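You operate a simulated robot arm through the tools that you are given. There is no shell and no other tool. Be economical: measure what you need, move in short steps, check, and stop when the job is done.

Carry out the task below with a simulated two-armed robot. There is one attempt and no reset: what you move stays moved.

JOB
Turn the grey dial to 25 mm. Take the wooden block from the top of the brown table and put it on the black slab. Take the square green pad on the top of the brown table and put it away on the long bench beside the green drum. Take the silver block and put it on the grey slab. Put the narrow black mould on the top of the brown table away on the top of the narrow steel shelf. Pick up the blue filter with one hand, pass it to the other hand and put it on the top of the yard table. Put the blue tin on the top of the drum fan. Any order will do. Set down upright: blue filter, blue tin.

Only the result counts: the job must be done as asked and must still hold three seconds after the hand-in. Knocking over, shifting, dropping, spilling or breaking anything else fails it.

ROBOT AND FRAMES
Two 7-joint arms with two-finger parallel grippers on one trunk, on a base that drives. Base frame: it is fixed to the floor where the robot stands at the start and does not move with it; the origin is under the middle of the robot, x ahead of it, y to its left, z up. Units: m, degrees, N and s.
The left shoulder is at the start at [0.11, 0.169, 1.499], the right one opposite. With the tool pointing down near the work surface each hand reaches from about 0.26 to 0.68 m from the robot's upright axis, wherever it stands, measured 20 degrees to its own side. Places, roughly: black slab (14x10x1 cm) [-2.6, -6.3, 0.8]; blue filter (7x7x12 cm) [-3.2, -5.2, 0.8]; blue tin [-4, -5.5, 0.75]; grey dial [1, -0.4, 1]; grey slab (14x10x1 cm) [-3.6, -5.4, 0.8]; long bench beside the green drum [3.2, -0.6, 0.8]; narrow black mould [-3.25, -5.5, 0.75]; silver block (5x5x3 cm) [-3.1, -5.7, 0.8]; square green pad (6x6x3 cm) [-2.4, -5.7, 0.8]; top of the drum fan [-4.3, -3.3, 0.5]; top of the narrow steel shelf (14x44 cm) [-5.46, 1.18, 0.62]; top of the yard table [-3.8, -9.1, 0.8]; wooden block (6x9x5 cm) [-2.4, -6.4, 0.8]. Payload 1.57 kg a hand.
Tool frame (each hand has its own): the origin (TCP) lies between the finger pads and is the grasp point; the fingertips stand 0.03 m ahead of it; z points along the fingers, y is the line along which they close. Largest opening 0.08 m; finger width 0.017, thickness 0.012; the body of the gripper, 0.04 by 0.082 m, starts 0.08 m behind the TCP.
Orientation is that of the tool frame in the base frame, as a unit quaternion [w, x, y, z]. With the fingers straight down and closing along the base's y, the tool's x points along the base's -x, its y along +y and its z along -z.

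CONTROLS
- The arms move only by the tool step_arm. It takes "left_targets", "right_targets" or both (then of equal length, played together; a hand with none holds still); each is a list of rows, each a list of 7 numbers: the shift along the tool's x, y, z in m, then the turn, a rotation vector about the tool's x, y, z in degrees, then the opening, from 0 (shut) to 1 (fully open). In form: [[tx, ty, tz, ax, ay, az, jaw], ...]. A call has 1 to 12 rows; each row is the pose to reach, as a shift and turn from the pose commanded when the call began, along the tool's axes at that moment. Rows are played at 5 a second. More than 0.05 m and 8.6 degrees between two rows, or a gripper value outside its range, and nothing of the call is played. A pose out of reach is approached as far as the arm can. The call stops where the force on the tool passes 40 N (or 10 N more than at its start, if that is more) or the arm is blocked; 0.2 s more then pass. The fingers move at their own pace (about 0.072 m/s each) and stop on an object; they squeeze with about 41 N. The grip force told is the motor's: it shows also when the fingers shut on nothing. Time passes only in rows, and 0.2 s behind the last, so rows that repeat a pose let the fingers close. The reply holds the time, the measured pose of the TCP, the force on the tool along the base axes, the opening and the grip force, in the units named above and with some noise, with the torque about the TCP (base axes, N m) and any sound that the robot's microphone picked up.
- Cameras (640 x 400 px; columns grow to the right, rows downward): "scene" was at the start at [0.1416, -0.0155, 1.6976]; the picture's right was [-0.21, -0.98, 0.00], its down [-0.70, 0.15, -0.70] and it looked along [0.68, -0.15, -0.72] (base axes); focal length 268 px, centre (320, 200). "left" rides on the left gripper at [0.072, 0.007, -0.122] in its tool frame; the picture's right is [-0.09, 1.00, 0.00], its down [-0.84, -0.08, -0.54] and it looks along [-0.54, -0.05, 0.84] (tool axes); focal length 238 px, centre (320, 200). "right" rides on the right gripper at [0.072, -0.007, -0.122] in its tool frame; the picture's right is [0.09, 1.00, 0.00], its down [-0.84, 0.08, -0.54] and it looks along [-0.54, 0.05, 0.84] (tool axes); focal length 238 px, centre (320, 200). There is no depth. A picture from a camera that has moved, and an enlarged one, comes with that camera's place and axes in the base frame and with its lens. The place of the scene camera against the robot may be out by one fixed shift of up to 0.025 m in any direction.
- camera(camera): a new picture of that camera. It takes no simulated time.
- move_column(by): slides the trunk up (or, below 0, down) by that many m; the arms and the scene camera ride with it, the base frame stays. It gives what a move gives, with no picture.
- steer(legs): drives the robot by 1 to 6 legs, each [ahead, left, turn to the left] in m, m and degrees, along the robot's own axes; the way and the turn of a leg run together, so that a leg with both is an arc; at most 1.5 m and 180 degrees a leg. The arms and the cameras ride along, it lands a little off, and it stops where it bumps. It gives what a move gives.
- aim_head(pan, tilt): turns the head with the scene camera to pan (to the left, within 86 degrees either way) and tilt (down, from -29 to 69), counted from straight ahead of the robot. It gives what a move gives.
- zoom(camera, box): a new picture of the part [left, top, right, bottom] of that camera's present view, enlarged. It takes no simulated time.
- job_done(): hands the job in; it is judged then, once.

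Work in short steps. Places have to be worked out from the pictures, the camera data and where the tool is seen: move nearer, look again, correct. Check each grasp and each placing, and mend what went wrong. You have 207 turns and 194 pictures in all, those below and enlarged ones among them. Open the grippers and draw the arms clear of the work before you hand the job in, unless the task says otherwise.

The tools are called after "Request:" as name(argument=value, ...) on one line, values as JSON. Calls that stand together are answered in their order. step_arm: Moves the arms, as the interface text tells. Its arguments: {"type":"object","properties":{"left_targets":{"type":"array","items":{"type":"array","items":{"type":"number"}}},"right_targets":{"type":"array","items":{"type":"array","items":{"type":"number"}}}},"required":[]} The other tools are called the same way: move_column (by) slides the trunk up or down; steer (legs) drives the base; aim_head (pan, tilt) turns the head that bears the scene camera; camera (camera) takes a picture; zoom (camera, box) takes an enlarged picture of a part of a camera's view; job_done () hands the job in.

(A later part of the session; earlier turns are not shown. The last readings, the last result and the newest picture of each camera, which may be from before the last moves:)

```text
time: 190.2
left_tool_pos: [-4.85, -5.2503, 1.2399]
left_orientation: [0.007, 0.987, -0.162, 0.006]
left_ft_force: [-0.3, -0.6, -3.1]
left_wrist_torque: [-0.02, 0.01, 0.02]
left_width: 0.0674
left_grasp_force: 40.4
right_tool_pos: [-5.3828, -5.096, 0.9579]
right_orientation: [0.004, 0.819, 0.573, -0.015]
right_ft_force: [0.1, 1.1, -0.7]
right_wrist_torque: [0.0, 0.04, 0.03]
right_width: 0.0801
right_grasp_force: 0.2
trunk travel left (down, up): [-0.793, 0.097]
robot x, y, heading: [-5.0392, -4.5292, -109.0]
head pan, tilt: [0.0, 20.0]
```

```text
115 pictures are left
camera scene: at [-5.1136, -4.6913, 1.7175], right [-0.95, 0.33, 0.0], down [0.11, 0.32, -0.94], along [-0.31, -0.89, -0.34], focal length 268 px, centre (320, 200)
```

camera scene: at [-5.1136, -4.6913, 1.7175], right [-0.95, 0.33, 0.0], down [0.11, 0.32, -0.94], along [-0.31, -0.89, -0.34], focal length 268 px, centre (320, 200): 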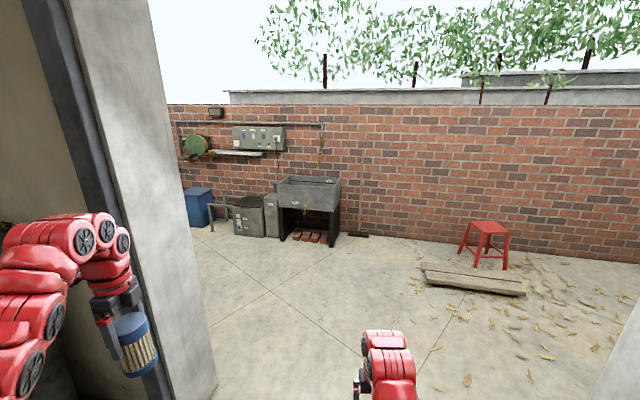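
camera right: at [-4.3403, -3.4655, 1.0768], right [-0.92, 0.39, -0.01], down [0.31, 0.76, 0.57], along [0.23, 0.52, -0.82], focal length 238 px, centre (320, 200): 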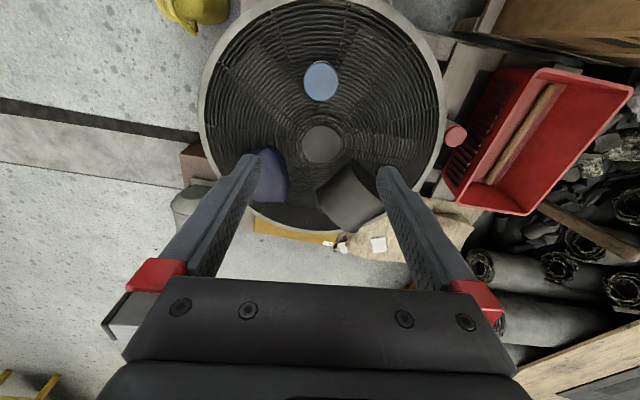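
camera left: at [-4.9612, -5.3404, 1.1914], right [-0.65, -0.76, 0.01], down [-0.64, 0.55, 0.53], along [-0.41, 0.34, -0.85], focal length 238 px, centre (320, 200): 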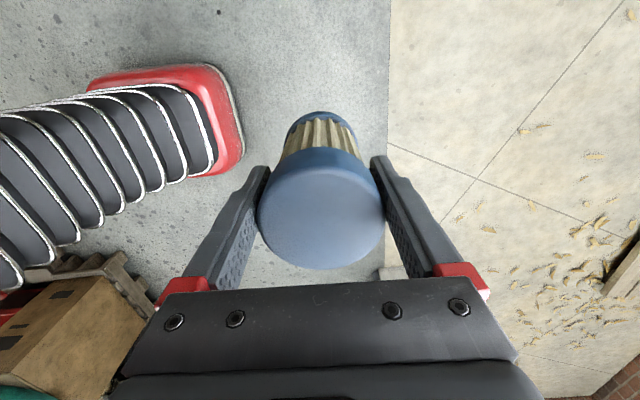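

The doorway spans from (−4.88,−6.08) to about (−7.2,−5.25). I sidestep right a little, drive through, and look left for the yard table.

Request:
steer(legs=[[0, -0.35, 0], [1.3, 0, 0], [0.9, 0, 0]])

Request:
aim_head(pan=50, tilt=20)

Request:
camera(camera="scene")

```text
time: 203.0
left_tool_pos: [-5.9229, -7.2024, 1.2397]
left_orientation: [0.008, 0.986, -0.164, 0.005]
left_ft_force: [-0.6, 0.6, -1.9]
left_wrist_torque: [-0.02, -0.02, 0.01]
left_width: 0.0675
left_grasp_force: 40.4
right_tool_pos: [-6.4543, -7.0454, 0.957]
right_orientation: [0.006, 0.822, 0.57, -0.014]
right_ft_force: [-0.8, 0.5, 0.2]
right_wrist_torque: [0.02, 0.03, -0.01]
right_width: 0.0801
right_grasp_force: 0.1
trunk travel left (down, up): [-0.793, 0.097]
robot x, y, heading: [-6.1079, -6.482, -109.2]
head pan, tilt: [0.0, 20.0]
```

```text
time: 204.2
left_tool_pos: [-5.9236, -7.2046, 1.2394]
left_orientation: [0.006, 0.986, -0.165, 0.005]
left_ft_force: [-0.5, -0.5, -2.6]
left_wrist_torque: [0.01, -0.01, 0.02]
left_width: 0.0675
left_grasp_force: 41.2
right_tool_pos: [-6.4561, -7.0455, 0.9574]
right_orientation: [0.006, 0.822, 0.57, -0.014]
right_ft_force: [-0.1, -0.6, -0.7]
right_wrist_torque: [-0.01, -0.02, 0.0]
right_width: 0.0799
right_grasp_force: 0.1
trunk travel left (down, up): [-0.793, 0.097]
robot x, y, heading: [-6.1089, -6.4789, -109.4]
head pan, tilt: [50.0, 20.0]
```

```text
114 pictures are left
camera scene: at [-6.1055, -6.6362, 1.7176], right [-0.86, -0.51, 0.0], down [-0.17, 0.29, -0.94], along [0.48, -0.81, -0.34], focal length 268 px, centre (320, 200)
```

scene: 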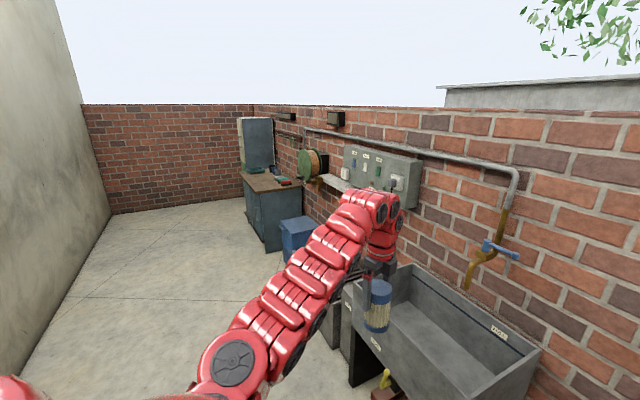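

The yard table is the blue-grey desk at the far end by the wall. I turn along the yard, drive up to it, and face it.

Request:
steer(legs=[[0, 0, 73], [1.37, 0, 0], [1.37, 0, 0], [0, 0, -88]])

Request:
aim_head(pan=0, tilt=40)

Request:
camera(camera="scene")

```text
time: 224.2
left_tool_pos: [-4.0409, -8.9096, 1.2391]
left_orientation: [0.008, 0.947, -0.321, 0.004]
left_ft_force: [0.0, 0.6, -2.5]
left_wrist_torque: [-0.03, -0.04, -0.02]
left_width: 0.0676
left_grasp_force: 41.0
right_tool_pos: [-4.4967, -8.5938, 0.9572]
right_orientation: [0.003, 0.902, 0.432, -0.015]
right_ft_force: [0.6, 0.4, -0.9]
right_wrist_torque: [0.02, -0.05, 0.02]
right_width: 0.0802
right_grasp_force: 0.0
trunk travel left (down, up): [-0.793, 0.097]
robot x, y, heading: [-3.9938, -8.1648, -127.7]
head pan, tilt: [50.0, 20.0]
```

```text
time: 225.4
left_tool_pos: [-4.0412, -8.9111, 1.2391]
left_orientation: [0.007, 0.947, -0.321, 0.005]
left_ft_force: [-0.4, -0.1, -3.1]
left_wrist_torque: [0.01, -0.03, 0.01]
left_width: 0.0674
left_grasp_force: 40.7
right_tool_pos: [-4.4977, -8.5929, 0.9573]
right_orientation: [0.003, 0.902, 0.432, -0.014]
right_ft_force: [0.2, 0.6, -0.3]
right_wrist_torque: [0.01, 0.01, 0.01]
right_width: 0.0799
right_grasp_force: 0.0
trunk travel left (down, up): [-0.793, 0.097]
robot x, y, heading: [-3.9876, -8.1628, -127.6]
head pan, tilt: [0.0, 40.0]
```

```text
113 pictures are left
camera scene: at [-4.1086, -8.2957, 1.6862], right [-0.79, 0.61, 0.0], down [0.39, 0.51, -0.77], along [-0.47, -0.61, -0.64], focal length 268 px, centre (320, 200)
```

scene: 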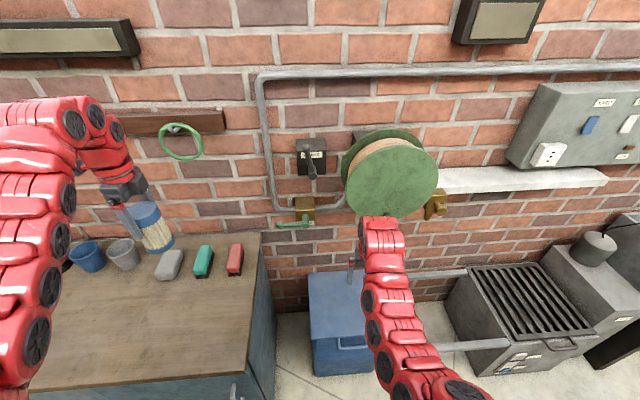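

The front of the table is free. I sidestep left to put the left hand over it.

Request:
steer(legs=[[0.06, 0.31, 3.5]])

Request:
camera(camera="left")

Request:
camera(camera="right")

```text
time: 227.5
left_tool_pos: [-3.7776, -9.14, 1.2392]
left_orientation: [0.007, 0.957, -0.29, 0.004]
left_ft_force: [0.2, 0.8, -3.0]
left_wrist_torque: [0.01, -0.04, 0.02]
left_width: 0.0677
left_grasp_force: 40.6
right_tool_pos: [-4.2526, -8.8536, 0.9594]
right_orientation: [0.004, 0.887, 0.462, -0.014]
right_ft_force: [0.6, 0.1, 0.1]
right_wrist_torque: [0.0, 0.02, -0.01]
right_width: 0.0799
right_grasp_force: 0.1
trunk travel left (down, up): [-0.793, 0.097]
robot x, y, heading: [-3.7769, -8.3943, -123.9]
head pan, tilt: [0.0, 40.0]
```

```text
112 pictures are left
camera left: at [-3.7216, -9.1846, 1.3623], right [-0.63, -0.78, 0.01], down [-0.66, 0.54, 0.53], along [-0.42, 0.33, -0.85], focal length 238 px, centre (320, 200)
```

left: 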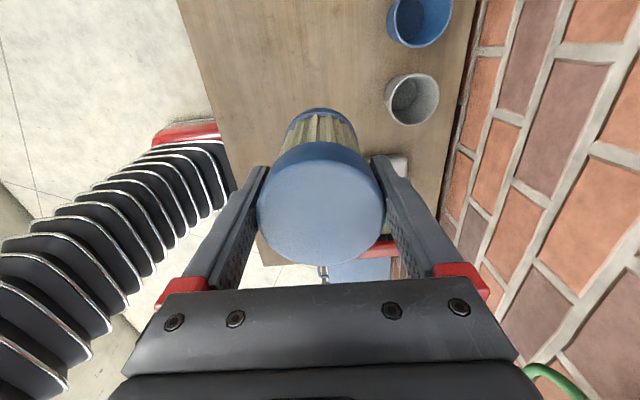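

```text
111 pictures are left
camera right: at [-4.2151, -8.7899, 1.077], right [0.87, -0.5, -0.01], down [-0.4, -0.72, 0.57], along [-0.29, -0.49, -0.82], focal length 238 px, centre (320, 200)
```

right: 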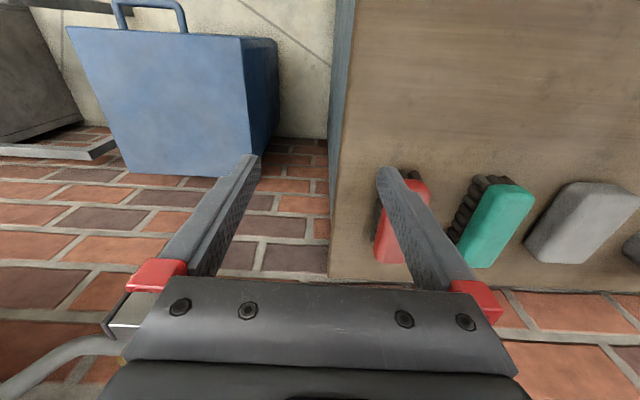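

Front area is free. I bring the filter back 12 cm and lower it by 0.30, then check the height.

Request:
step_arm(left_targets=[[-0.02, -0.03, 0.02, 0, 0, 0, 0], [-0.04, -0.06, 0.04, 0, 0, 0, 0], [-0.07, -0.09, 0.06, 0, 0, 0, 0], [-0.1, -0.12, 0.075, 0, 0, 0, 0], [-0.1, -0.12, 0.12, 0, 0, 0, 0], [-0.1, -0.12, 0.165, 0, 0, 0, 0], [-0.1, -0.12, 0.21, 0, 0, 0, 0], [-0.1, -0.12, 0.25, 0, 0, 0, 0], [-0.1, -0.12, 0.28, 0, 0, 0, 0], [-0.1, -0.12, 0.3, 0, 0, 0, 0]])

Request:
aim_head(pan=30, tilt=50)

Request:
camera(camera="scene")

Request:
camera(camera="left")

```text
time: 229.7
left_tool_pos: [-3.7807, -9.0892, 1.2097]
left_orientation: [0.005, 0.957, -0.289, 0.004]
left_ft_force: [-0.5, -0.3, -3.1]
left_wrist_torque: [-0.01, 0.01, -0.02]
left_width: 0.0675
left_grasp_force: 40.9
left hand out of reach, approached as far as the arm can: row 2, 3, 4, 5, 6, 7, 8, 9, 10
right_tool_pos: [-4.252, -8.8534, 0.9578]
right_orientation: [0.004, 0.887, 0.461, -0.015]
right_ft_force: [0.4, 0.1, -0.4]
right_wrist_torque: [-0.01, -0.01, -0.04]
right_width: 0.0802
right_grasp_force: 0.0
trunk travel left (down, up): [-0.793, 0.097]
robot x, y, heading: [-3.7735, -8.3918, -123.6]
head pan, tilt: [0.0, 40.0]
```

```text
time: 230.6
left_tool_pos: [-3.781, -9.0904, 1.2099]
left_orientation: [0.005, 0.957, -0.289, 0.004]
left_ft_force: [-0.5, 0.5, -3.2]
left_wrist_torque: [0.0, 0.0, 0.02]
left_width: 0.0673
left_grasp_force: 41.2
right_tool_pos: [-4.2522, -8.8542, 0.9575]
right_orientation: [0.004, 0.887, 0.461, -0.014]
right_ft_force: [0.0, 0.5, -0.3]
right_wrist_torque: [-0.03, 0.01, 0.01]
right_width: 0.0798
right_grasp_force: 0.0
trunk travel left (down, up): [-0.793, 0.097]
robot x, y, heading: [-3.7753, -8.3943, -123.8]
head pan, tilt: [30.0, 50.0]
```

```text
110 pictures are left
camera scene: at [-3.8431, -8.5368, 1.672], right [-1.0, 0.07, 0.0], down [0.05, 0.76, -0.64], along [-0.04, -0.64, -0.77], focal length 268 px, centre (320, 200)
```

scene: 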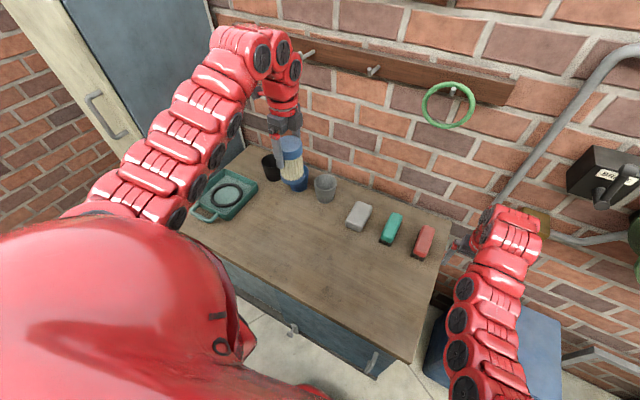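

```text
109 pictures are left
camera left: at [-3.7243, -9.1344, 1.3321], right [-0.63, -0.78, 0.01], down [-0.66, 0.53, 0.53], along [-0.42, 0.33, -0.85], focal length 238 px, centre (320, 200)
```

left: 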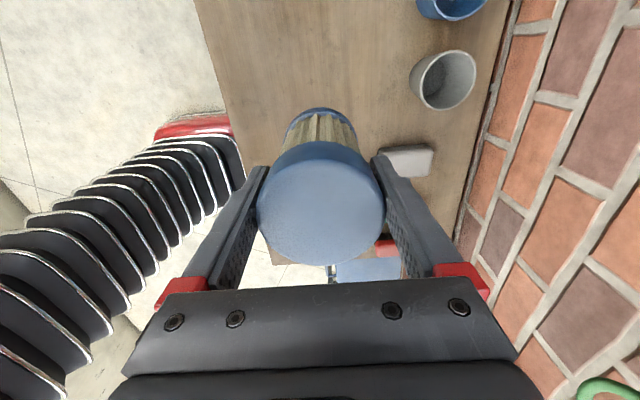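

The arm was at its inner limit at this height. I go straight down first.

Request:
step_arm(left_targets=[[0, 0, 0.03, 0, 0, 0, 0], [0, 0, 0.07, 0, 0, 0, 0], [0, 0, 0.11, 0, 0, 0, 0], [0, 0, 0.15, 0, 0, 0, 0]])

Request:
camera(camera="left")

```text
time: 231.6
left_tool_pos: [-3.7718, -9.1334, 1.1401]
left_orientation: [0.045, 0.946, -0.321, 0.028]
left_ft_force: [-3.0, 1.4, -12.0]
left_wrist_torque: [-0.09, -0.02, 0.02]
left_width: 0.0675
left_grasp_force: 41.0
left hand out of reach, approached as far as the arm can: row 1, 2, 3, 4
right_tool_pos: [-4.2543, -8.8545, 0.958]
right_orientation: [0.003, 0.887, 0.461, -0.014]
right_ft_force: [-0.4, -0.2, 0.3]
right_wrist_torque: [-0.06, 0.02, -0.04]
right_width: 0.0799
right_grasp_force: 0.1
trunk travel left (down, up): [-0.793, 0.097]
robot x, y, heading: [-3.7749, -8.3967, -124.2]
head pan, tilt: [30.0, 50.0]
```

```text
108 pictures are left
camera left: at [-3.7216, -9.1704, 1.2665], right [-0.68, -0.73, 0.06], down [-0.63, 0.62, 0.47], along [-0.38, 0.28, -0.88], focal length 238 px, centre (320, 200)
```

left: 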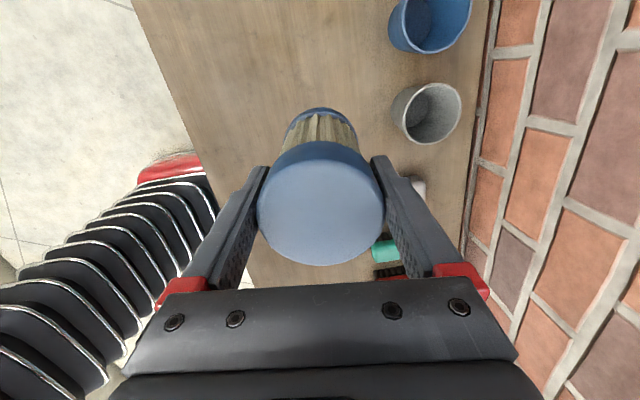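

The arm cannot go lower in this posture, so I'll lower the trunk instead. First I straighten the left wrist by rising slightly, and move the right hand up and off the table's side.

Request:
step_arm(left_targets=[[0, 0, -0.02, 1.3, -1.6, -1.2, 0], [0, 0, -0.035, 2.6, -3.2, -2.4, 0], [0, -0.01, -0.05, 3.8, -4.7, -3.5, 0], [0, -0.01, -0.05, 3.8, -4.7, -3.5, 0], [0, -0.01, -0.05, 3.8, -4.7, -3.5, 0], [0, -0.01, -0.05, 3.8, -4.7, -3.5, 0]], right_targets=[[0, -0.02, -0.04, 0, 0, 0, 1], [0, -0.04, -0.08, 0, 0, 0, 1], [0, -0.06, -0.12, 0, 0, 0, 1], [0, -0.08, -0.15, 0, 0, 0, 1], [0, -0.1, -0.18, 0, 0, 0, 1], [0, -0.12, -0.2, 0, 0, 0, 1]])

```text
time: 233.0
left_tool_pos: [-3.7682, -9.1096, 1.1711]
left_orientation: [-0.008, 0.956, -0.291, -0.022]
left_ft_force: [0.5, 0.2, -2.3]
left_wrist_torque: [-0.03, -0.01, 0.02]
left_width: 0.0675
left_grasp_force: 40.7
right_tool_pos: [-4.3447, -8.7792, 1.1599]
right_orientation: [0.005, 0.887, 0.462, -0.015]
right_ft_force: [-0.3, 0.8, -1.1]
right_wrist_torque: [-0.03, -0.06, 0.03]
right_width: 0.08
right_grasp_force: 0.1
right hand out of reach, approached as far as the arm can: row 3, 4, 5
trunk travel left (down, up): [-0.793, 0.097]
robot x, y, heading: [-3.7736, -8.3959, -123.9]
head pan, tilt: [30.0, 50.0]
```

Correct the remaining 2° tilt and lower the trunk by 0.20, then look.

Request:
step_arm(left_targets=[[0, 0, 0, 0, 2.2, 0, 0], [0, 0, 0, 0, 2.2, 0, 0]])

Request:
move_column(by=-0.2)

Request:
camera(camera="scene")

Request:
camera(camera="left")

```text
time: 233.6
left_tool_pos: [-3.7682, -9.1115, 1.1693]
left_orientation: [-0.004, 0.957, -0.291, -0.003]
left_ft_force: [-0.2, 0.2, -2.8]
left_wrist_torque: [0.0, -0.03, -0.01]
left_width: 0.0673
left_grasp_force: 41.1
right_tool_pos: [-4.3447, -8.7798, 1.1586]
right_orientation: [0.003, 0.887, 0.461, -0.014]
right_ft_force: [-0.3, 0.1, 0.3]
right_wrist_torque: [0.02, 0.02, -0.01]
right_width: 0.0799
right_grasp_force: 0.0
trunk travel left (down, up): [-0.793, 0.097]
robot x, y, heading: [-3.7765, -8.3942, -123.7]
head pan, tilt: [30.0, 50.0]
```

```text
time: 235.8
left_tool_pos: [-3.7677, -9.1117, 0.9683]
left_orientation: [-0.005, 0.957, -0.291, -0.003]
left_ft_force: [-0.3, -0.4, -2.3]
left_wrist_torque: [0.0, -0.01, -0.01]
left_width: 0.0673
left_grasp_force: 41.3
right_tool_pos: [-4.3434, -8.7816, 0.9587]
right_orientation: [0.004, 0.887, 0.461, -0.015]
right_ft_force: [-0.4, 0.4, 0.0]
right_wrist_torque: [-0.01, 0.02, 0.03]
right_width: 0.0802
right_grasp_force: 0.0
trunk travel left (down, up): [-0.593, 0.297]
robot x, y, heading: [-3.7766, -8.3966, -124.1]
head pan, tilt: [30.0, 50.0]
```

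```text
107 pictures are left
camera scene: at [-3.8429, -8.5366, 1.4721], right [-1.0, 0.07, 0.0], down [0.05, 0.76, -0.64], along [-0.04, -0.64, -0.77], focal length 268 px, centre (320, 200)
```

scene: 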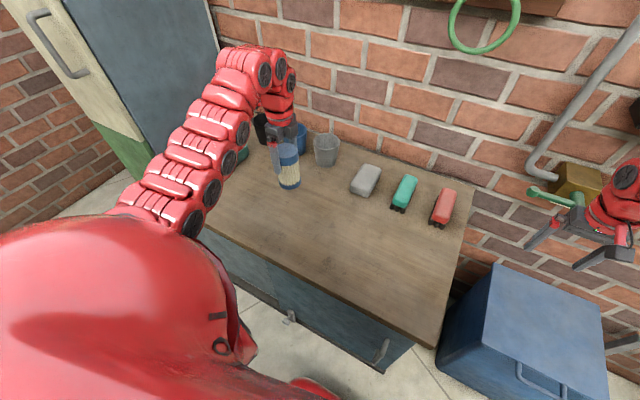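

```text
106 pictures are left
camera left: at [-3.7109, -9.1598, 1.0894], right [-0.63, -0.78, -0.01], down [-0.65, 0.52, 0.55], along [-0.42, 0.35, -0.83], focal length 238 px, centre (320, 200)
```

left: 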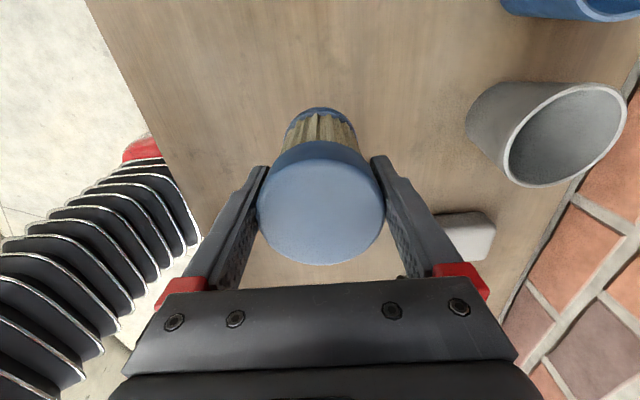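

Bottom of the filter is at about 0.86. I lower the trunk further in small amounts.

Request:
move_column(by=-0.04)

Request:
move_column(by=-0.01)

Request:
zoom(camera="scene", box=[200, 100, 400, 225])

```text
time: 236.6
left_tool_pos: [-3.7674, -9.1124, 0.9283]
left_orientation: [-0.004, 0.957, -0.29, -0.003]
left_ft_force: [-0.4, 0.7, -1.8]
left_wrist_torque: [0.0, -0.01, -0.01]
left_width: 0.0672
left_grasp_force: 41.1
right_tool_pos: [-4.3455, -8.7817, 0.9186]
right_orientation: [0.003, 0.887, 0.461, -0.015]
right_ft_force: [0.0, 0.1, 0.7]
right_wrist_torque: [0.02, 0.02, -0.01]
right_width: 0.08
right_grasp_force: 0.0
trunk travel left (down, up): [-0.553, 0.337]
robot x, y, heading: [-3.7798, -8.3954, -124.0]
head pan, tilt: [30.0, 50.0]
```

```text
time: 237.2
left_tool_pos: [-3.7675, -9.1116, 0.9197]
left_orientation: [-0.005, 0.957, -0.291, -0.003]
left_ft_force: [-0.2, -0.7, -2.4]
left_wrist_torque: [-0.03, -0.02, 0.02]
left_width: 0.0673
left_grasp_force: 40.8
right_tool_pos: [-4.3449, -8.7811, 0.909]
right_orientation: [0.003, 0.887, 0.461, -0.015]
right_ft_force: [0.3, 0.3, 1.0]
right_wrist_torque: [0.02, 0.02, -0.02]
right_width: 0.0803
right_grasp_force: 0.1
trunk travel left (down, up): [-0.543, 0.347]
robot x, y, heading: [-3.7753, -8.3935, -123.9]
head pan, tilt: [30.0, 50.0]
```

```text
3.20 times, centred on (300, 162) of scene
camera zoom: at [-3.8429, -8.5364, 1.422], right [-1.0, 0.07, 0.0], down [0.05, 0.76, -0.64], along [-0.04, -0.64, -0.77], focal length 859 px, centre (384, 320)
```

zoom: 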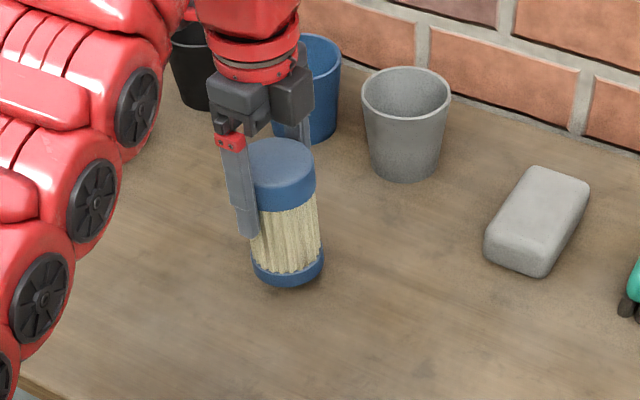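

Nearly down. Continue in 1 cm, then 5 mm steps.

Request:
move_column(by=-0.01)

Request:
move_column(by=-0.006)

Request:
zoom(camera="scene", box=[240, 120, 340, 190])

```text
time: 237.8
left_tool_pos: [-3.7675, -9.1121, 0.9094]
left_orientation: [-0.005, 0.957, -0.291, -0.004]
left_ft_force: [-0.4, 1.4, -2.5]
left_wrist_torque: [-0.01, 0.04, 0.02]
left_width: 0.0679
left_grasp_force: 41.5
right_tool_pos: [-4.3444, -8.7827, 0.8983]
right_orientation: [0.004, 0.887, 0.461, -0.015]
right_ft_force: [0.7, 0.4, -0.1]
right_wrist_torque: [0.04, 0.02, 0.0]
right_width: 0.08
right_grasp_force: 0.0
trunk travel left (down, up): [-0.533, 0.357]
robot x, y, heading: [-3.7768, -8.3951, -124.0]
head pan, tilt: [30.0, 50.0]
```

```text
time: 238.3
left_tool_pos: [-3.7688, -9.112, 0.9015]
left_orientation: [-0.005, 0.957, -0.292, -0.003]
left_ft_force: [-0.2, 0.6, -2.7]
left_wrist_torque: [0.0, 0.0, -0.02]
left_width: 0.0674
left_grasp_force: 40.8
right_tool_pos: [-4.345, -8.7812, 0.893]
right_orientation: [0.004, 0.887, 0.462, -0.015]
right_ft_force: [0.6, -0.4, 0.5]
right_wrist_torque: [0.0, -0.01, -0.02]
right_width: 0.08
right_grasp_force: 0.0
trunk travel left (down, up): [-0.527, 0.363]
robot x, y, heading: [-3.7761, -8.3937, -123.9]
head pan, tilt: [30.0, 50.0]
```

```text
5.71 times, centred on (290, 155) of scene
camera zoom: at [-3.8429, -8.5365, 1.406], right [-1.0, 0.07, 0.0], down [0.05, 0.76, -0.64], along [-0.04, -0.64, -0.77], focal length 1534 px, centre (491, 457)
```

zoom: 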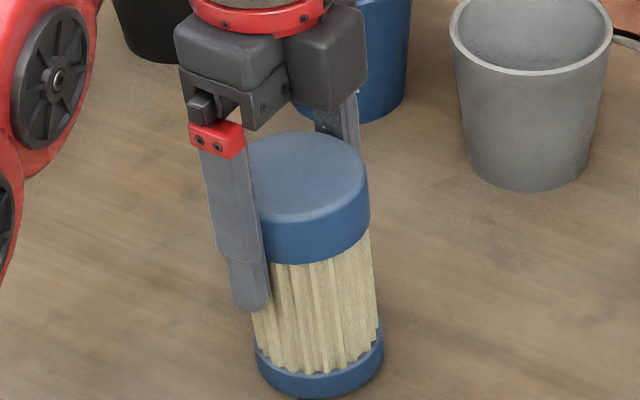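

Still no contact force. I continue lowering.

Request:
move_column(by=-0.008)

Request:
move_column(by=-0.008)

Request:
zoom(camera="scene", box=[240, 120, 340, 190])

```text
time: 238.9
left_tool_pos: [-3.7689, -9.1126, 0.8954]
left_orientation: [-0.005, 0.956, -0.292, -0.004]
left_ft_force: [0.2, 1.7, 5.0]
left_wrist_torque: [-0.02, -0.15, 0.03]
left_width: 0.0675
left_grasp_force: 41.1
right_tool_pos: [-4.3447, -8.7813, 0.8846]
right_orientation: [0.004, 0.887, 0.461, -0.015]
right_ft_force: [-0.6, 0.1, 0.4]
right_wrist_torque: [-0.01, 0.02, 0.02]
right_width: 0.0798
right_grasp_force: 0.1
trunk travel left (down, up): [-0.519, 0.371]
robot x, y, heading: [-3.7758, -8.3931, -124.0]
head pan, tilt: [30.0, 50.0]
```

```text
time: 239.5
left_tool_pos: [-3.7679, -9.1087, 0.8896]
left_orientation: [-0.002, 0.957, -0.292, -0.003]
left_ft_force: [-2.9, 0.9, 31.7]
left_wrist_torque: [-0.31, 0.04, -0.14]
left_width: 0.0673
left_grasp_force: 41.0
right_tool_pos: [-4.3452, -8.779, 0.8782]
right_orientation: [0.006, 0.887, 0.462, -0.016]
right_ft_force: [-0.2, 0.3, -0.1]
right_wrist_torque: [0.0, 0.02, 0.01]
right_width: 0.08
right_grasp_force: 0.0
trunk travel left (down, up): [-0.511, 0.379]
robot x, y, heading: [-3.7717, -8.3965, -123.8]
head pan, tilt: [30.0, 50.0]
```

```text
5.71 times, centred on (290, 155) of scene
camera zoom: at [-3.8433, -8.5318, 1.3908], right [-1.0, 0.07, 0.0], down [0.05, 0.76, -0.65], along [-0.04, -0.64, -0.76], focal length 1534 px, centre (491, 457)
```

zoom: 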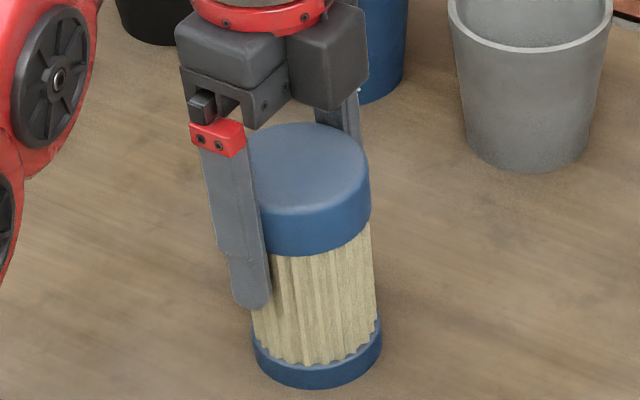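

Contact. I raise 5 mm to relieve, open the left hand, and rise with the trunk.

Request:
move_column(by=0.005)

Request:
step_arm(left_targets=[[0, 0, 0, 0, 0, 0, 0.3], [0, 0, 0, 0, 0, 0, 1], [0, 0, 0, 0, 0, 0, 1], [0, 0, 0, 0, 0, 0, 1]])

Request:
move_column(by=0.22)

Request:
camera(camera="scene")

Request:
camera(camera="left")

```text
time: 240.0
left_tool_pos: [-3.7681, -9.1118, 0.8884]
left_orientation: [-0.006, 0.957, -0.29, -0.004]
left_ft_force: [0.1, -0.5, -0.2]
left_wrist_torque: [-0.01, 0.05, 0.0]
left_width: 0.0675
left_grasp_force: 40.8
right_tool_pos: [-4.3442, -8.7823, 0.8804]
right_orientation: [0.003, 0.887, 0.461, -0.015]
right_ft_force: [0.1, -0.1, 0.5]
right_wrist_torque: [0.02, -0.01, 0.03]
right_width: 0.0801
right_grasp_force: 0.1
trunk travel left (down, up): [-0.516, 0.374]
robot x, y, heading: [-3.7734, -8.3959, -124.1]
head pan, tilt: [30.0, 50.0]
```

```text
time: 241.0
left_tool_pos: [-3.7683, -9.1133, 0.8914]
left_orientation: [-0.004, 0.957, -0.291, -0.003]
left_ft_force: [-0.7, -0.2, 0.8]
left_wrist_torque: [0.01, -0.01, -0.01]
left_width: 0.0799
left_grasp_force: 0.1
right_tool_pos: [-4.3437, -8.7817, 0.8819]
right_orientation: [0.004, 0.886, 0.463, -0.015]
right_ft_force: [-0.1, -0.3, -0.2]
right_wrist_torque: [-0.04, -0.03, 0.03]
right_width: 0.0799
right_grasp_force: 0.0
trunk travel left (down, up): [-0.516, 0.374]
robot x, y, heading: [-3.7725, -8.3977, -124.0]
head pan, tilt: [30.0, 50.0]
```

```text
time: 243.3
left_tool_pos: [-3.7691, -9.1123, 1.1114]
left_orientation: [-0.005, 0.957, -0.29, -0.004]
left_ft_force: [-0.8, -0.3, 0.3]
left_wrist_torque: [0.02, 0.02, 0.01]
left_width: 0.0798
left_grasp_force: 0.0
right_tool_pos: [-4.3447, -8.7822, 1.1003]
right_orientation: [0.004, 0.887, 0.461, -0.015]
right_ft_force: [0.1, 0.9, -0.7]
right_wrist_torque: [-0.02, 0.0, -0.02]
right_width: 0.0801
right_grasp_force: 0.1
trunk travel left (down, up): [-0.736, 0.154]
robot x, y, heading: [-3.7752, -8.3955, -124.1]
head pan, tilt: [30.0, 50.0]
```

```text
102 pictures are left
camera scene: at [-3.8431, -8.5365, 1.615], right [-1.0, 0.07, 0.0], down [0.05, 0.76, -0.64], along [-0.04, -0.64, -0.77], focal length 268 px, centre (320, 200)
```

scene: 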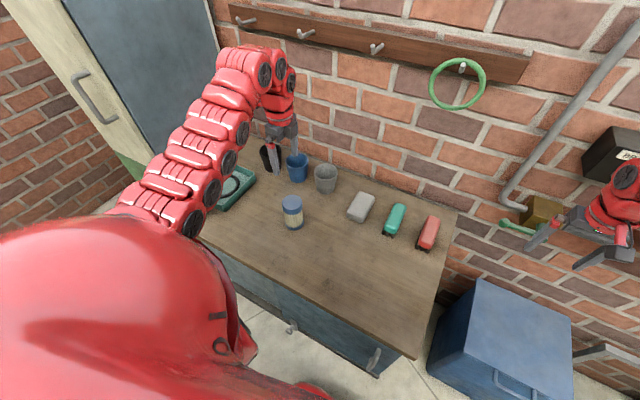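

```text
101 pictures are left
camera left: at [-3.7111, -9.1598, 1.2324], right [-0.63, -0.78, -0.01], down [-0.65, 0.52, 0.55], along [-0.42, 0.35, -0.83], focal length 238 px, centre (320, 200)
```

left: 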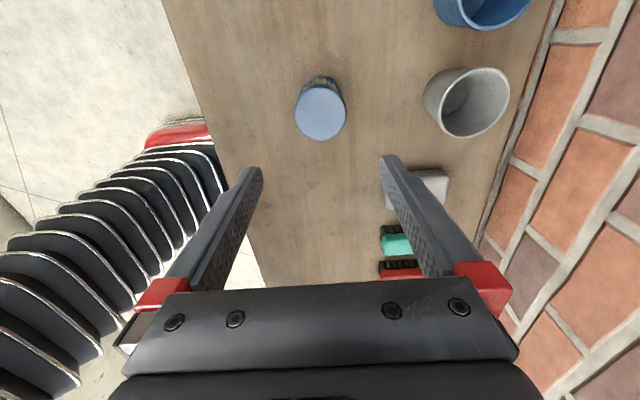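

The filter stands on the yard table. I undo the left wrist's yaw and then drive back inside to the front of the brown table.

Request:
step_arm(left_targets=[[0, 0, 0, 0, 0, -8.2, 1], [0, 0, 0, 0, 0, -16.4, 1], [0, 0, 0, 0, 0, -24.6, 1], [0, 0, 0, 0, 0, -32.8, 1], [0, 0, 0, 0, 0, -41, 1], [0, 0, 0, 0, 0, -49.2, 1], [0, 0, 0, 0, 0, -57.4, 1], [0, 0, 0, 0, 0, -65.6, 1], [0, 0, 0, 0, 0, -73.8, 1], [0, 0, 0, 0, 0, -82, 1], [0, 0, 0, 0, 0, -90, 1]])

Request:
steer(legs=[[-0.25, 0, 0], [0, 0, -92], [1.5, 0, 0], [1.45, 0, 0], [0, 0, -73]])

Request:
aim_head(pan=0, tilt=25)

Request:
camera(camera="scene")

```text
time: 245.8
left_tool_pos: [-3.769, -9.113, 1.1114]
left_orientation: [-0.006, 0.881, 0.472, 0.001]
left_ft_force: [0.4, -0.7, 0.0]
left_wrist_torque: [0.02, 0.03, -0.01]
left_width: 0.08
left_grasp_force: 0.0
right_tool_pos: [-4.3437, -8.7821, 1.1006]
right_orientation: [0.003, 0.887, 0.461, -0.015]
right_ft_force: [-0.4, -0.3, 0.8]
right_wrist_torque: [0.01, 0.02, 0.0]
right_width: 0.0801
right_grasp_force: 0.1
trunk travel left (down, up): [-0.736, 0.154]
robot x, y, heading: [-3.7752, -8.396, -123.9]
head pan, tilt: [30.0, 50.0]
```

```text
time: 268.6
left_tool_pos: [-6.2636, -5.752, 1.1118]
left_orientation: [0.0, -0.591, 0.807, -0.005]
left_ft_force: [-0.5, 0.2, 0.2]
left_wrist_torque: [-0.01, 0.0, 0.0]
left_width: 0.08
left_grasp_force: 0.1
right_tool_pos: [-5.6185, -5.908, 1.1011]
right_orientation: [0.013, -0.582, 0.813, 0.007]
right_ft_force: [0.0, -0.3, -0.4]
right_wrist_torque: [-0.04, 0.0, 0.02]
right_width: 0.0799
right_grasp_force: 0.1
trunk travel left (down, up): [-0.736, 0.154]
robot x, y, heading: [-6.0575, -6.4353, 72.2]
head pan, tilt: [30.0, 50.0]
```

```text
time: 269.5
left_tool_pos: [-6.2639, -5.7519, 1.1116]
left_orientation: [0.0, -0.59, 0.807, -0.005]
left_ft_force: [1.1, -0.1, 0.2]
left_wrist_torque: [-0.03, 0.0, 0.01]
left_width: 0.0799
left_grasp_force: 0.1
right_tool_pos: [-5.6192, -5.9097, 1.1012]
right_orientation: [0.014, -0.583, 0.812, 0.006]
right_ft_force: [0.4, 0.9, -0.1]
right_wrist_torque: [0.02, -0.02, -0.02]
right_width: 0.0798
right_grasp_force: 0.1
trunk travel left (down, up): [-0.736, 0.154]
robot x, y, heading: [-6.0575, -6.4385, 72.1]
head pan, tilt: [0.0, 25.0]
```

```text
100 pictures are left
camera scene: at [-6.0222, -6.2735, 1.6525], right [0.95, -0.3, 0.0], down [-0.13, -0.4, -0.91], along [0.27, 0.86, -0.42], focal length 268 px, centre (320, 200)
```

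scene: 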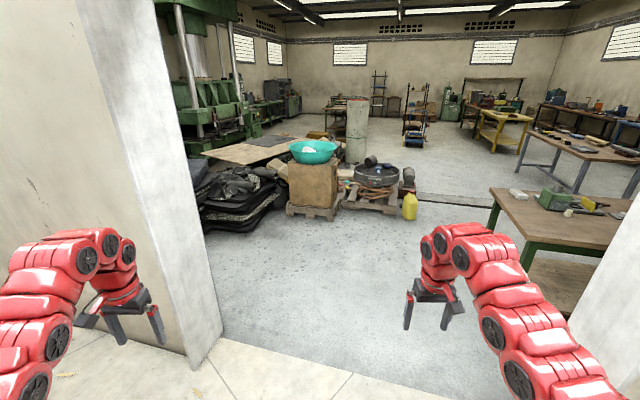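

I go through the doorway centre, align with the table's long direction, and slide past its right corner (known clear) along the front.

Request:
steer(legs=[[0, 0, -10], [1.45, 0, 0], [0.45, 0, 0], [0, 0, -95.9]])

Request:
camera(camera="left")

```text
time: 283.8
left_tool_pos: [-4.4504, -4.7428, 1.1122]
left_orientation: [-0.005, 0.288, 0.958, -0.003]
left_ft_force: [0.0, -0.2, -0.3]
left_wrist_torque: [-0.03, 0.03, 0.02]
left_width: 0.0799
left_grasp_force: 0.1
right_tool_pos: [-4.7778, -5.3209, 1.1019]
right_orientation: [0.014, 0.298, 0.954, -0.008]
right_ft_force: [0.4, 0.4, -0.1]
right_wrist_torque: [0.01, 0.0, 0.01]
right_width: 0.08
right_grasp_force: 0.1
trunk travel left (down, up): [-0.736, 0.154]
robot x, y, heading: [-5.1682, -4.7572, -33.4]
head pan, tilt: [0.0, 25.0]
```

```text
99 pictures are left
camera left: at [-4.505, -4.6973, 1.2336], right [0.63, 0.78, -0.01], down [0.66, -0.52, 0.54], along [0.41, -0.34, -0.84], focal length 238 px, centre (320, 200)
```

left: 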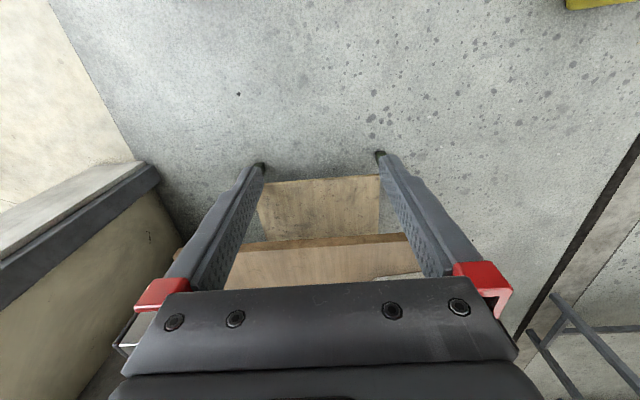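

Position is as planned. Proceed past the corner and along the table front to its left end.

Request:
steer(legs=[[0.5, 1.03, 0], [0.5, 0.06, 0], [1.5, 0.06, 0], [1.4, 0.05, 0]])

Request:
aim_head(pan=-50, tilt=40)

Request:
camera(camera="scene")

Request:
camera(camera="right")

```text
refused: leg 3 is longer than a leg can be; nothing moved
```

```text
time: 285.0
left_tool_pos: [-4.4509, -4.7429, 1.1111]
left_orientation: [-0.005, 0.288, 0.958, -0.003]
left_ft_force: [0.9, 0.0, 0.5]
left_wrist_torque: [0.01, 0.02, 0.0]
left_width: 0.0801
left_grasp_force: 0.2
right_tool_pos: [-4.7773, -5.3205, 1.1]
right_orientation: [0.013, 0.298, 0.954, -0.008]
right_ft_force: [0.0, -0.5, 0.5]
right_wrist_torque: [0.0, 0.0, -0.02]
right_width: 0.0799
right_grasp_force: 0.0
trunk travel left (down, up): [-0.736, 0.154]
robot x, y, heading: [-5.1689, -4.7543, -33.5]
head pan, tilt: [-50.0, 40.0]
```

```text
98 pictures are left
camera scene: at [-5.1091, -4.8816, 1.6292], right [-0.99, -0.11, 0.0], down [-0.07, 0.64, -0.77], along [0.09, -0.76, -0.64], focal length 268 px, centre (320, 200)
```

scene: 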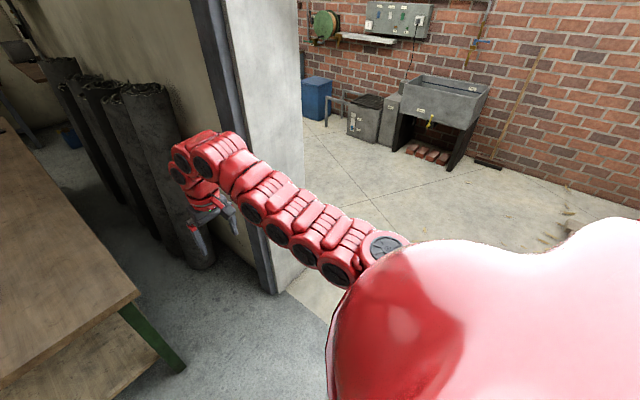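

```text
97 pictures are left
camera right: at [-4.8434, -5.2842, 1.2205], right [0.49, 0.87, -0.01], down [0.72, -0.4, 0.57], along [0.49, -0.28, -0.82], focal length 238 px, centre (320, 200)
```

right: 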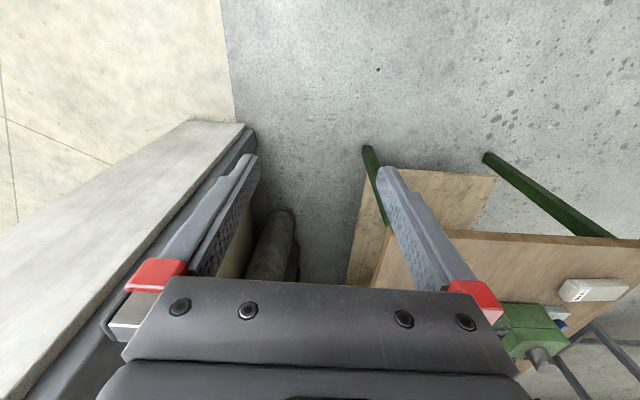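

The third leg was slightly too long; I reissue with shorter legs.

Request:
steer(legs=[[0, 0.6, 0], [0.5, 0.43, 0], [0.5, 0.06, 0], [1.45, 0.06, 0], [1.4, 0.05, 0]])

Request:
camera(camera="scene")

Request:
camera(camera="right")

```text
time: 307.5
left_tool_pos: [-0.6082, -5.8945, 1.1109]
left_orientation: [-0.005, 0.287, 0.958, -0.004]
left_ft_force: [-0.5, 0.4, 0.2]
left_wrist_torque: [0.02, -0.01, -0.02]
left_width: 0.0798
left_grasp_force: 0.1
right_tool_pos: [-0.935, -6.4726, 1.1001]
right_orientation: [0.013, 0.298, 0.955, -0.007]
right_ft_force: [0.2, 0.8, -1.0]
right_wrist_torque: [0.03, 0.0, 0.02]
right_width: 0.08
right_grasp_force: 0.0
trunk travel left (down, up): [-0.736, 0.154]
robot x, y, heading: [-1.3243, -5.907, -33.9]
head pan, tilt: [-50.0, 40.0]
```

```text
96 pictures are left
camera scene: at [-1.2673, -6.0327, 1.6292], right [-0.99, -0.11, 0.0], down [-0.07, 0.64, -0.77], along [0.09, -0.76, -0.64], focal length 268 px, centre (320, 200)
```

scene: 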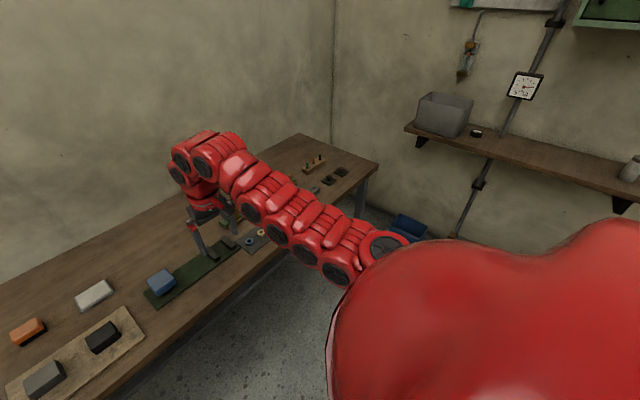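

```text
95 pictures are left
camera right: at [-1.001, -6.435, 1.2206], right [0.49, 0.87, -0.01], down [0.72, -0.4, 0.57], along [0.49, -0.28, -0.82], focal length 238 px, centre (320, 200)
```

right: 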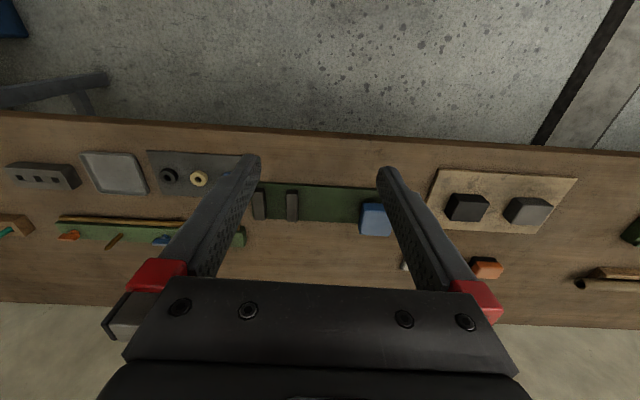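

I'm just beyond the table's left end. I turn 180° to face the table end and slide along it.

Request:
steer(legs=[[0, 0, 180], [0, 0.75, 0]])

Request:
aim_head(pan=0, tilt=45)

Request:
camera(camera="scene")

Request:
camera(camera="left")

```text
time: 318.9
left_tool_pos: [-2.4727, -6.5347, 1.112]
left_orientation: [-0.004, 0.955, -0.296, 0.005]
left_ft_force: [-0.8, 0.0, 0.5]
left_wrist_torque: [0.0, -0.01, 0.04]
left_width: 0.08
left_grasp_force: 0.1
right_tool_pos: [-2.1366, -5.9607, 1.1021]
right_orientation: [-0.008, 0.952, -0.306, -0.013]
right_ft_force: [-0.1, -1.0, -0.1]
right_wrist_torque: [0.0, -0.02, 0.03]
right_width: 0.0799
right_grasp_force: 0.0
trunk travel left (down, up): [-0.736, 0.154]
robot x, y, heading: [-1.7561, -6.5368, 145.4]
head pan, tilt: [-50.0, 40.0]
```

```text
time: 320.1
left_tool_pos: [-2.4734, -6.536, 1.1114]
left_orientation: [-0.003, 0.955, -0.297, 0.004]
left_ft_force: [-0.6, 0.1, 0.6]
left_wrist_torque: [0.02, 0.02, 0.01]
left_width: 0.08
left_grasp_force: 0.1
right_tool_pos: [-2.137, -5.9613, 1.1009]
right_orientation: [-0.008, 0.952, -0.306, -0.013]
right_ft_force: [-0.2, -0.5, -0.9]
right_wrist_torque: [-0.02, 0.04, 0.02]
right_width: 0.0801
right_grasp_force: 0.1
trunk travel left (down, up): [-0.736, 0.154]
robot x, y, heading: [-1.7601, -6.5321, 145.6]
head pan, tilt: [0.0, 45.0]
```

```text
94 pictures are left
camera scene: at [-1.9067, -6.4416, 1.622], right [0.57, 0.82, 0.0], down [0.58, -0.4, -0.71], along [-0.58, 0.4, -0.71], focal length 268 px, centre (320, 200)
```

scene: 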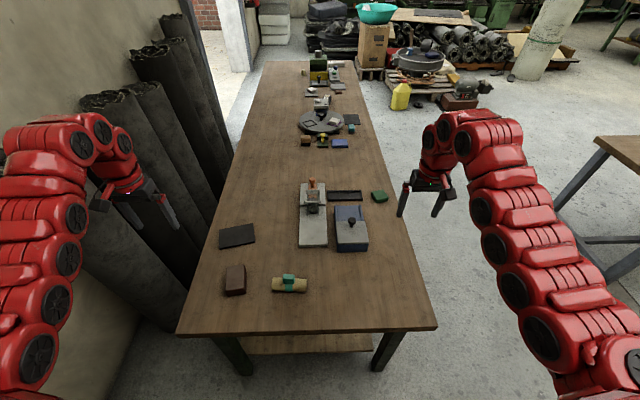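

```text
93 pictures are left
camera left: at [-2.4189, -6.5821, 1.2335], right [-0.64, -0.77, -0.01], down [-0.65, 0.54, 0.54], along [-0.41, 0.35, -0.84], focal length 238 px, centre (320, 200)
```

left: 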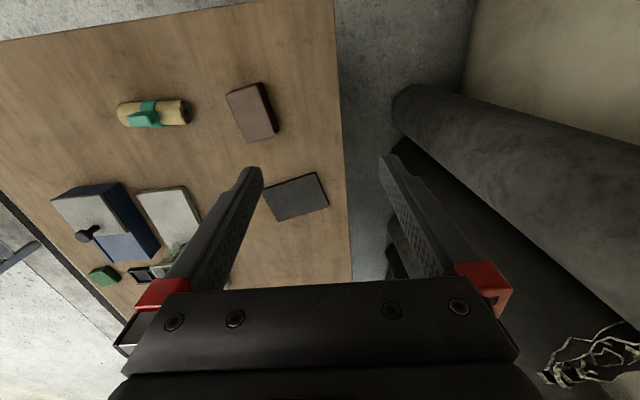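

Wooden block is at about (−2.418,−6.426), black slab at (−2.61,−6.35). I drive 5 cm nearer, bring the left hand over the block away from the leaning rolls, then lower the trunk.

Request:
steer(legs=[[0.05, 0, 0]])

Request:
step_arm(left_targets=[[0, -0.04, 0, 0, 0, 0, 1], [0, -0.08, 0.01, 0, 0, 0, 1], [0.01, -0.12, 0.03, 0, 0, -3, 1], [0.03, -0.12, 0.06, 0, 0, -6, 1], [0.034, -0.1225, 0.09, 0, 0, -6, 1]])

Request:
move_column(by=-0.12)

Request:
camera(camera="left")

```text
time: 321.0
left_tool_pos: [-2.5132, -6.5075, 1.1122]
left_orientation: [-0.004, 0.955, -0.297, 0.004]
left_ft_force: [-0.1, 0.1, -0.8]
left_wrist_torque: [0.05, -0.01, 0.04]
left_width: 0.0799
left_grasp_force: 0.1
right_tool_pos: [-2.1754, -5.9332, 1.1024]
right_orientation: [-0.008, 0.952, -0.307, -0.014]
right_ft_force: [0.9, 0.0, 0.8]
right_wrist_torque: [-0.02, 0.02, -0.01]
right_width: 0.0799
right_grasp_force: 0.0
trunk travel left (down, up): [-0.736, 0.154]
robot x, y, heading: [-1.7971, -6.5074, 145.6]
head pan, tilt: [0.0, 45.0]
```

```text
time: 322.2
left_tool_pos: [-2.4762, -6.3863, 1.0215]
left_orientation: [-0.004, 0.969, -0.245, 0.006]
left_ft_force: [-0.6, 0.3, -0.3]
left_wrist_torque: [0.0, 0.02, 0.0]
left_width: 0.08
left_grasp_force: 0.1
left hand out of reach, approached as far as the arm can: row 1, 2, 3, 4, 5
right_tool_pos: [-2.176, -5.9336, 1.1016]
right_orientation: [-0.008, 0.952, -0.306, -0.014]
right_ft_force: [0.5, -0.3, 0.6]
right_wrist_torque: [0.0, 0.01, -0.03]
right_width: 0.08
right_grasp_force: 0.1
trunk travel left (down, up): [-0.736, 0.154]
robot x, y, heading: [-1.7953, -6.5091, 145.5]
head pan, tilt: [0.0, 45.0]
```

```text
time: 323.7
left_tool_pos: [-2.4758, -6.3862, 0.9022]
left_orientation: [-0.004, 0.97, -0.245, 0.005]
left_ft_force: [0.3, 0.9, 0.4]
left_wrist_torque: [0.02, 0.02, 0.02]
left_width: 0.0803
left_grasp_force: 0.1
right_tool_pos: [-2.1773, -5.9343, 0.981]
right_orientation: [-0.008, 0.952, -0.306, -0.013]
right_ft_force: [-0.1, 0.2, 0.8]
right_wrist_torque: [0.01, 0.02, 0.0]
right_width: 0.0798
right_grasp_force: 0.1
trunk travel left (down, up): [-0.616, 0.274]
robot x, y, heading: [-1.7992, -6.5049, 145.2]
head pan, tilt: [0.0, 45.0]
```

```text
92 pictures are left
camera left: at [-2.4166, -6.4271, 1.0243], right [-0.56, -0.83, -0.01], down [-0.71, 0.46, 0.53], along [-0.44, 0.3, -0.84], focal length 238 px, centre (320, 200)
```

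left: 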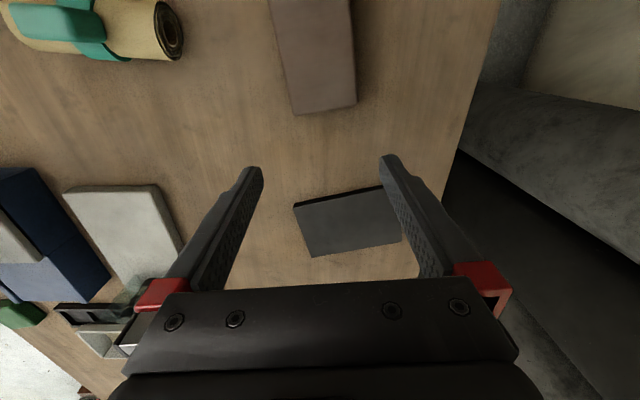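

The hand is aligned laterally; the block lies 7 cm closer to me. I lower a bit and draw back over it.

Request:
step_arm(left_targets=[[0.01, 0, 0.03, 0, 0, 0, 1], [0.03, 0, 0.05, 0, 0, 0, 1], [0.05, 0, 0.05, 0, 0, 0, 1], [0.07, 0, 0.05, 0, 0, 0, 1]])

Request:
camera(camera="left")

```text
time: 324.7
left_tool_pos: [-2.4612, -6.3978, 0.8364]
left_orientation: [-0.002, 0.969, -0.245, 0.005]
left_ft_force: [-0.5, 0.0, 0.5]
left_wrist_torque: [0.02, 0.01, 0.03]
left_width: 0.0798
left_grasp_force: 0.0
left hand out of reach, approached as far as the arm can: row 1, 2, 3, 4
right_tool_pos: [-2.1774, -5.9333, 0.9817]
right_orientation: [-0.008, 0.952, -0.307, -0.013]
right_ft_force: [-0.5, -0.5, 0.4]
right_wrist_torque: [-0.01, 0.02, 0.02]
right_width: 0.0801
right_grasp_force: 0.0
trunk travel left (down, up): [-0.616, 0.274]
robot x, y, heading: [-1.7971, -6.5063, 145.4]
head pan, tilt: [0.0, 45.0]
```

```text
91 pictures are left
camera left: at [-2.4015, -6.4393, 0.9584], right [-0.56, -0.83, -0.01], down [-0.71, 0.47, 0.53], along [-0.44, 0.3, -0.85], focal length 238 px, centre (320, 200)
```

left: 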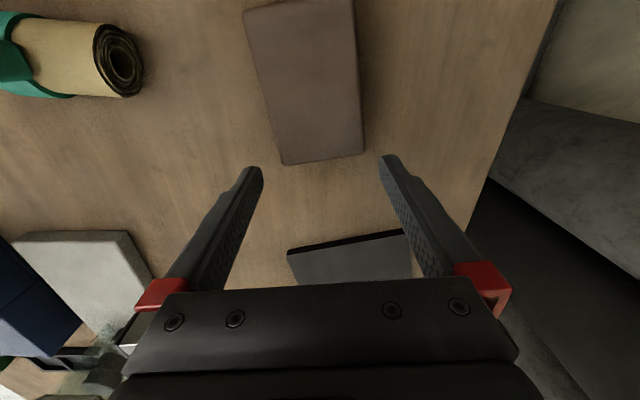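

The arm's inner limit stops it, so I drive back 5.3 cm to centre over the block, then descend.

Request:
steer(legs=[[-0.053, 0, 0]])

Request:
camera(camera="left")

```text
time: 325.6
left_tool_pos: [-2.4175, -6.4286, 0.8362]
left_orientation: [-0.004, 0.969, -0.245, 0.006]
left_ft_force: [-0.1, -0.1, -0.2]
left_wrist_torque: [-0.01, 0.03, -0.03]
left_width: 0.0803
left_grasp_force: 0.0
right_tool_pos: [-2.1346, -5.9632, 0.9822]
right_orientation: [-0.008, 0.952, -0.305, -0.014]
right_ft_force: [0.7, -0.7, 0.1]
right_wrist_torque: [0.03, 0.0, -0.01]
right_width: 0.08
right_grasp_force: 0.2
trunk travel left (down, up): [-0.616, 0.274]
robot x, y, heading: [-1.7544, -6.5321, 145.7]
head pan, tilt: [0.0, 45.0]
```

```text
90 pictures are left
camera left: at [-2.3587, -6.4694, 0.9589], right [-0.55, -0.83, -0.01], down [-0.71, 0.46, 0.54], along [-0.44, 0.3, -0.84], focal length 238 px, centre (320, 200)
```

left: 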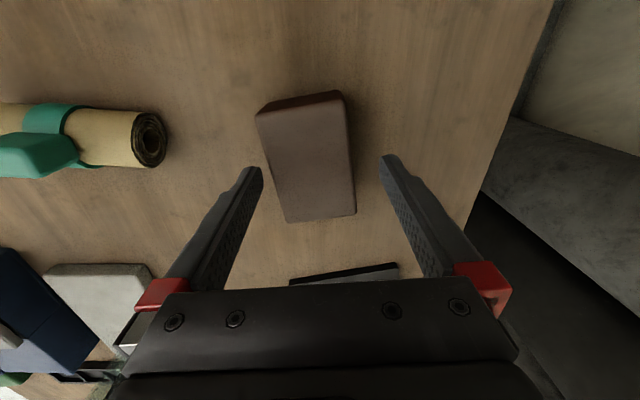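

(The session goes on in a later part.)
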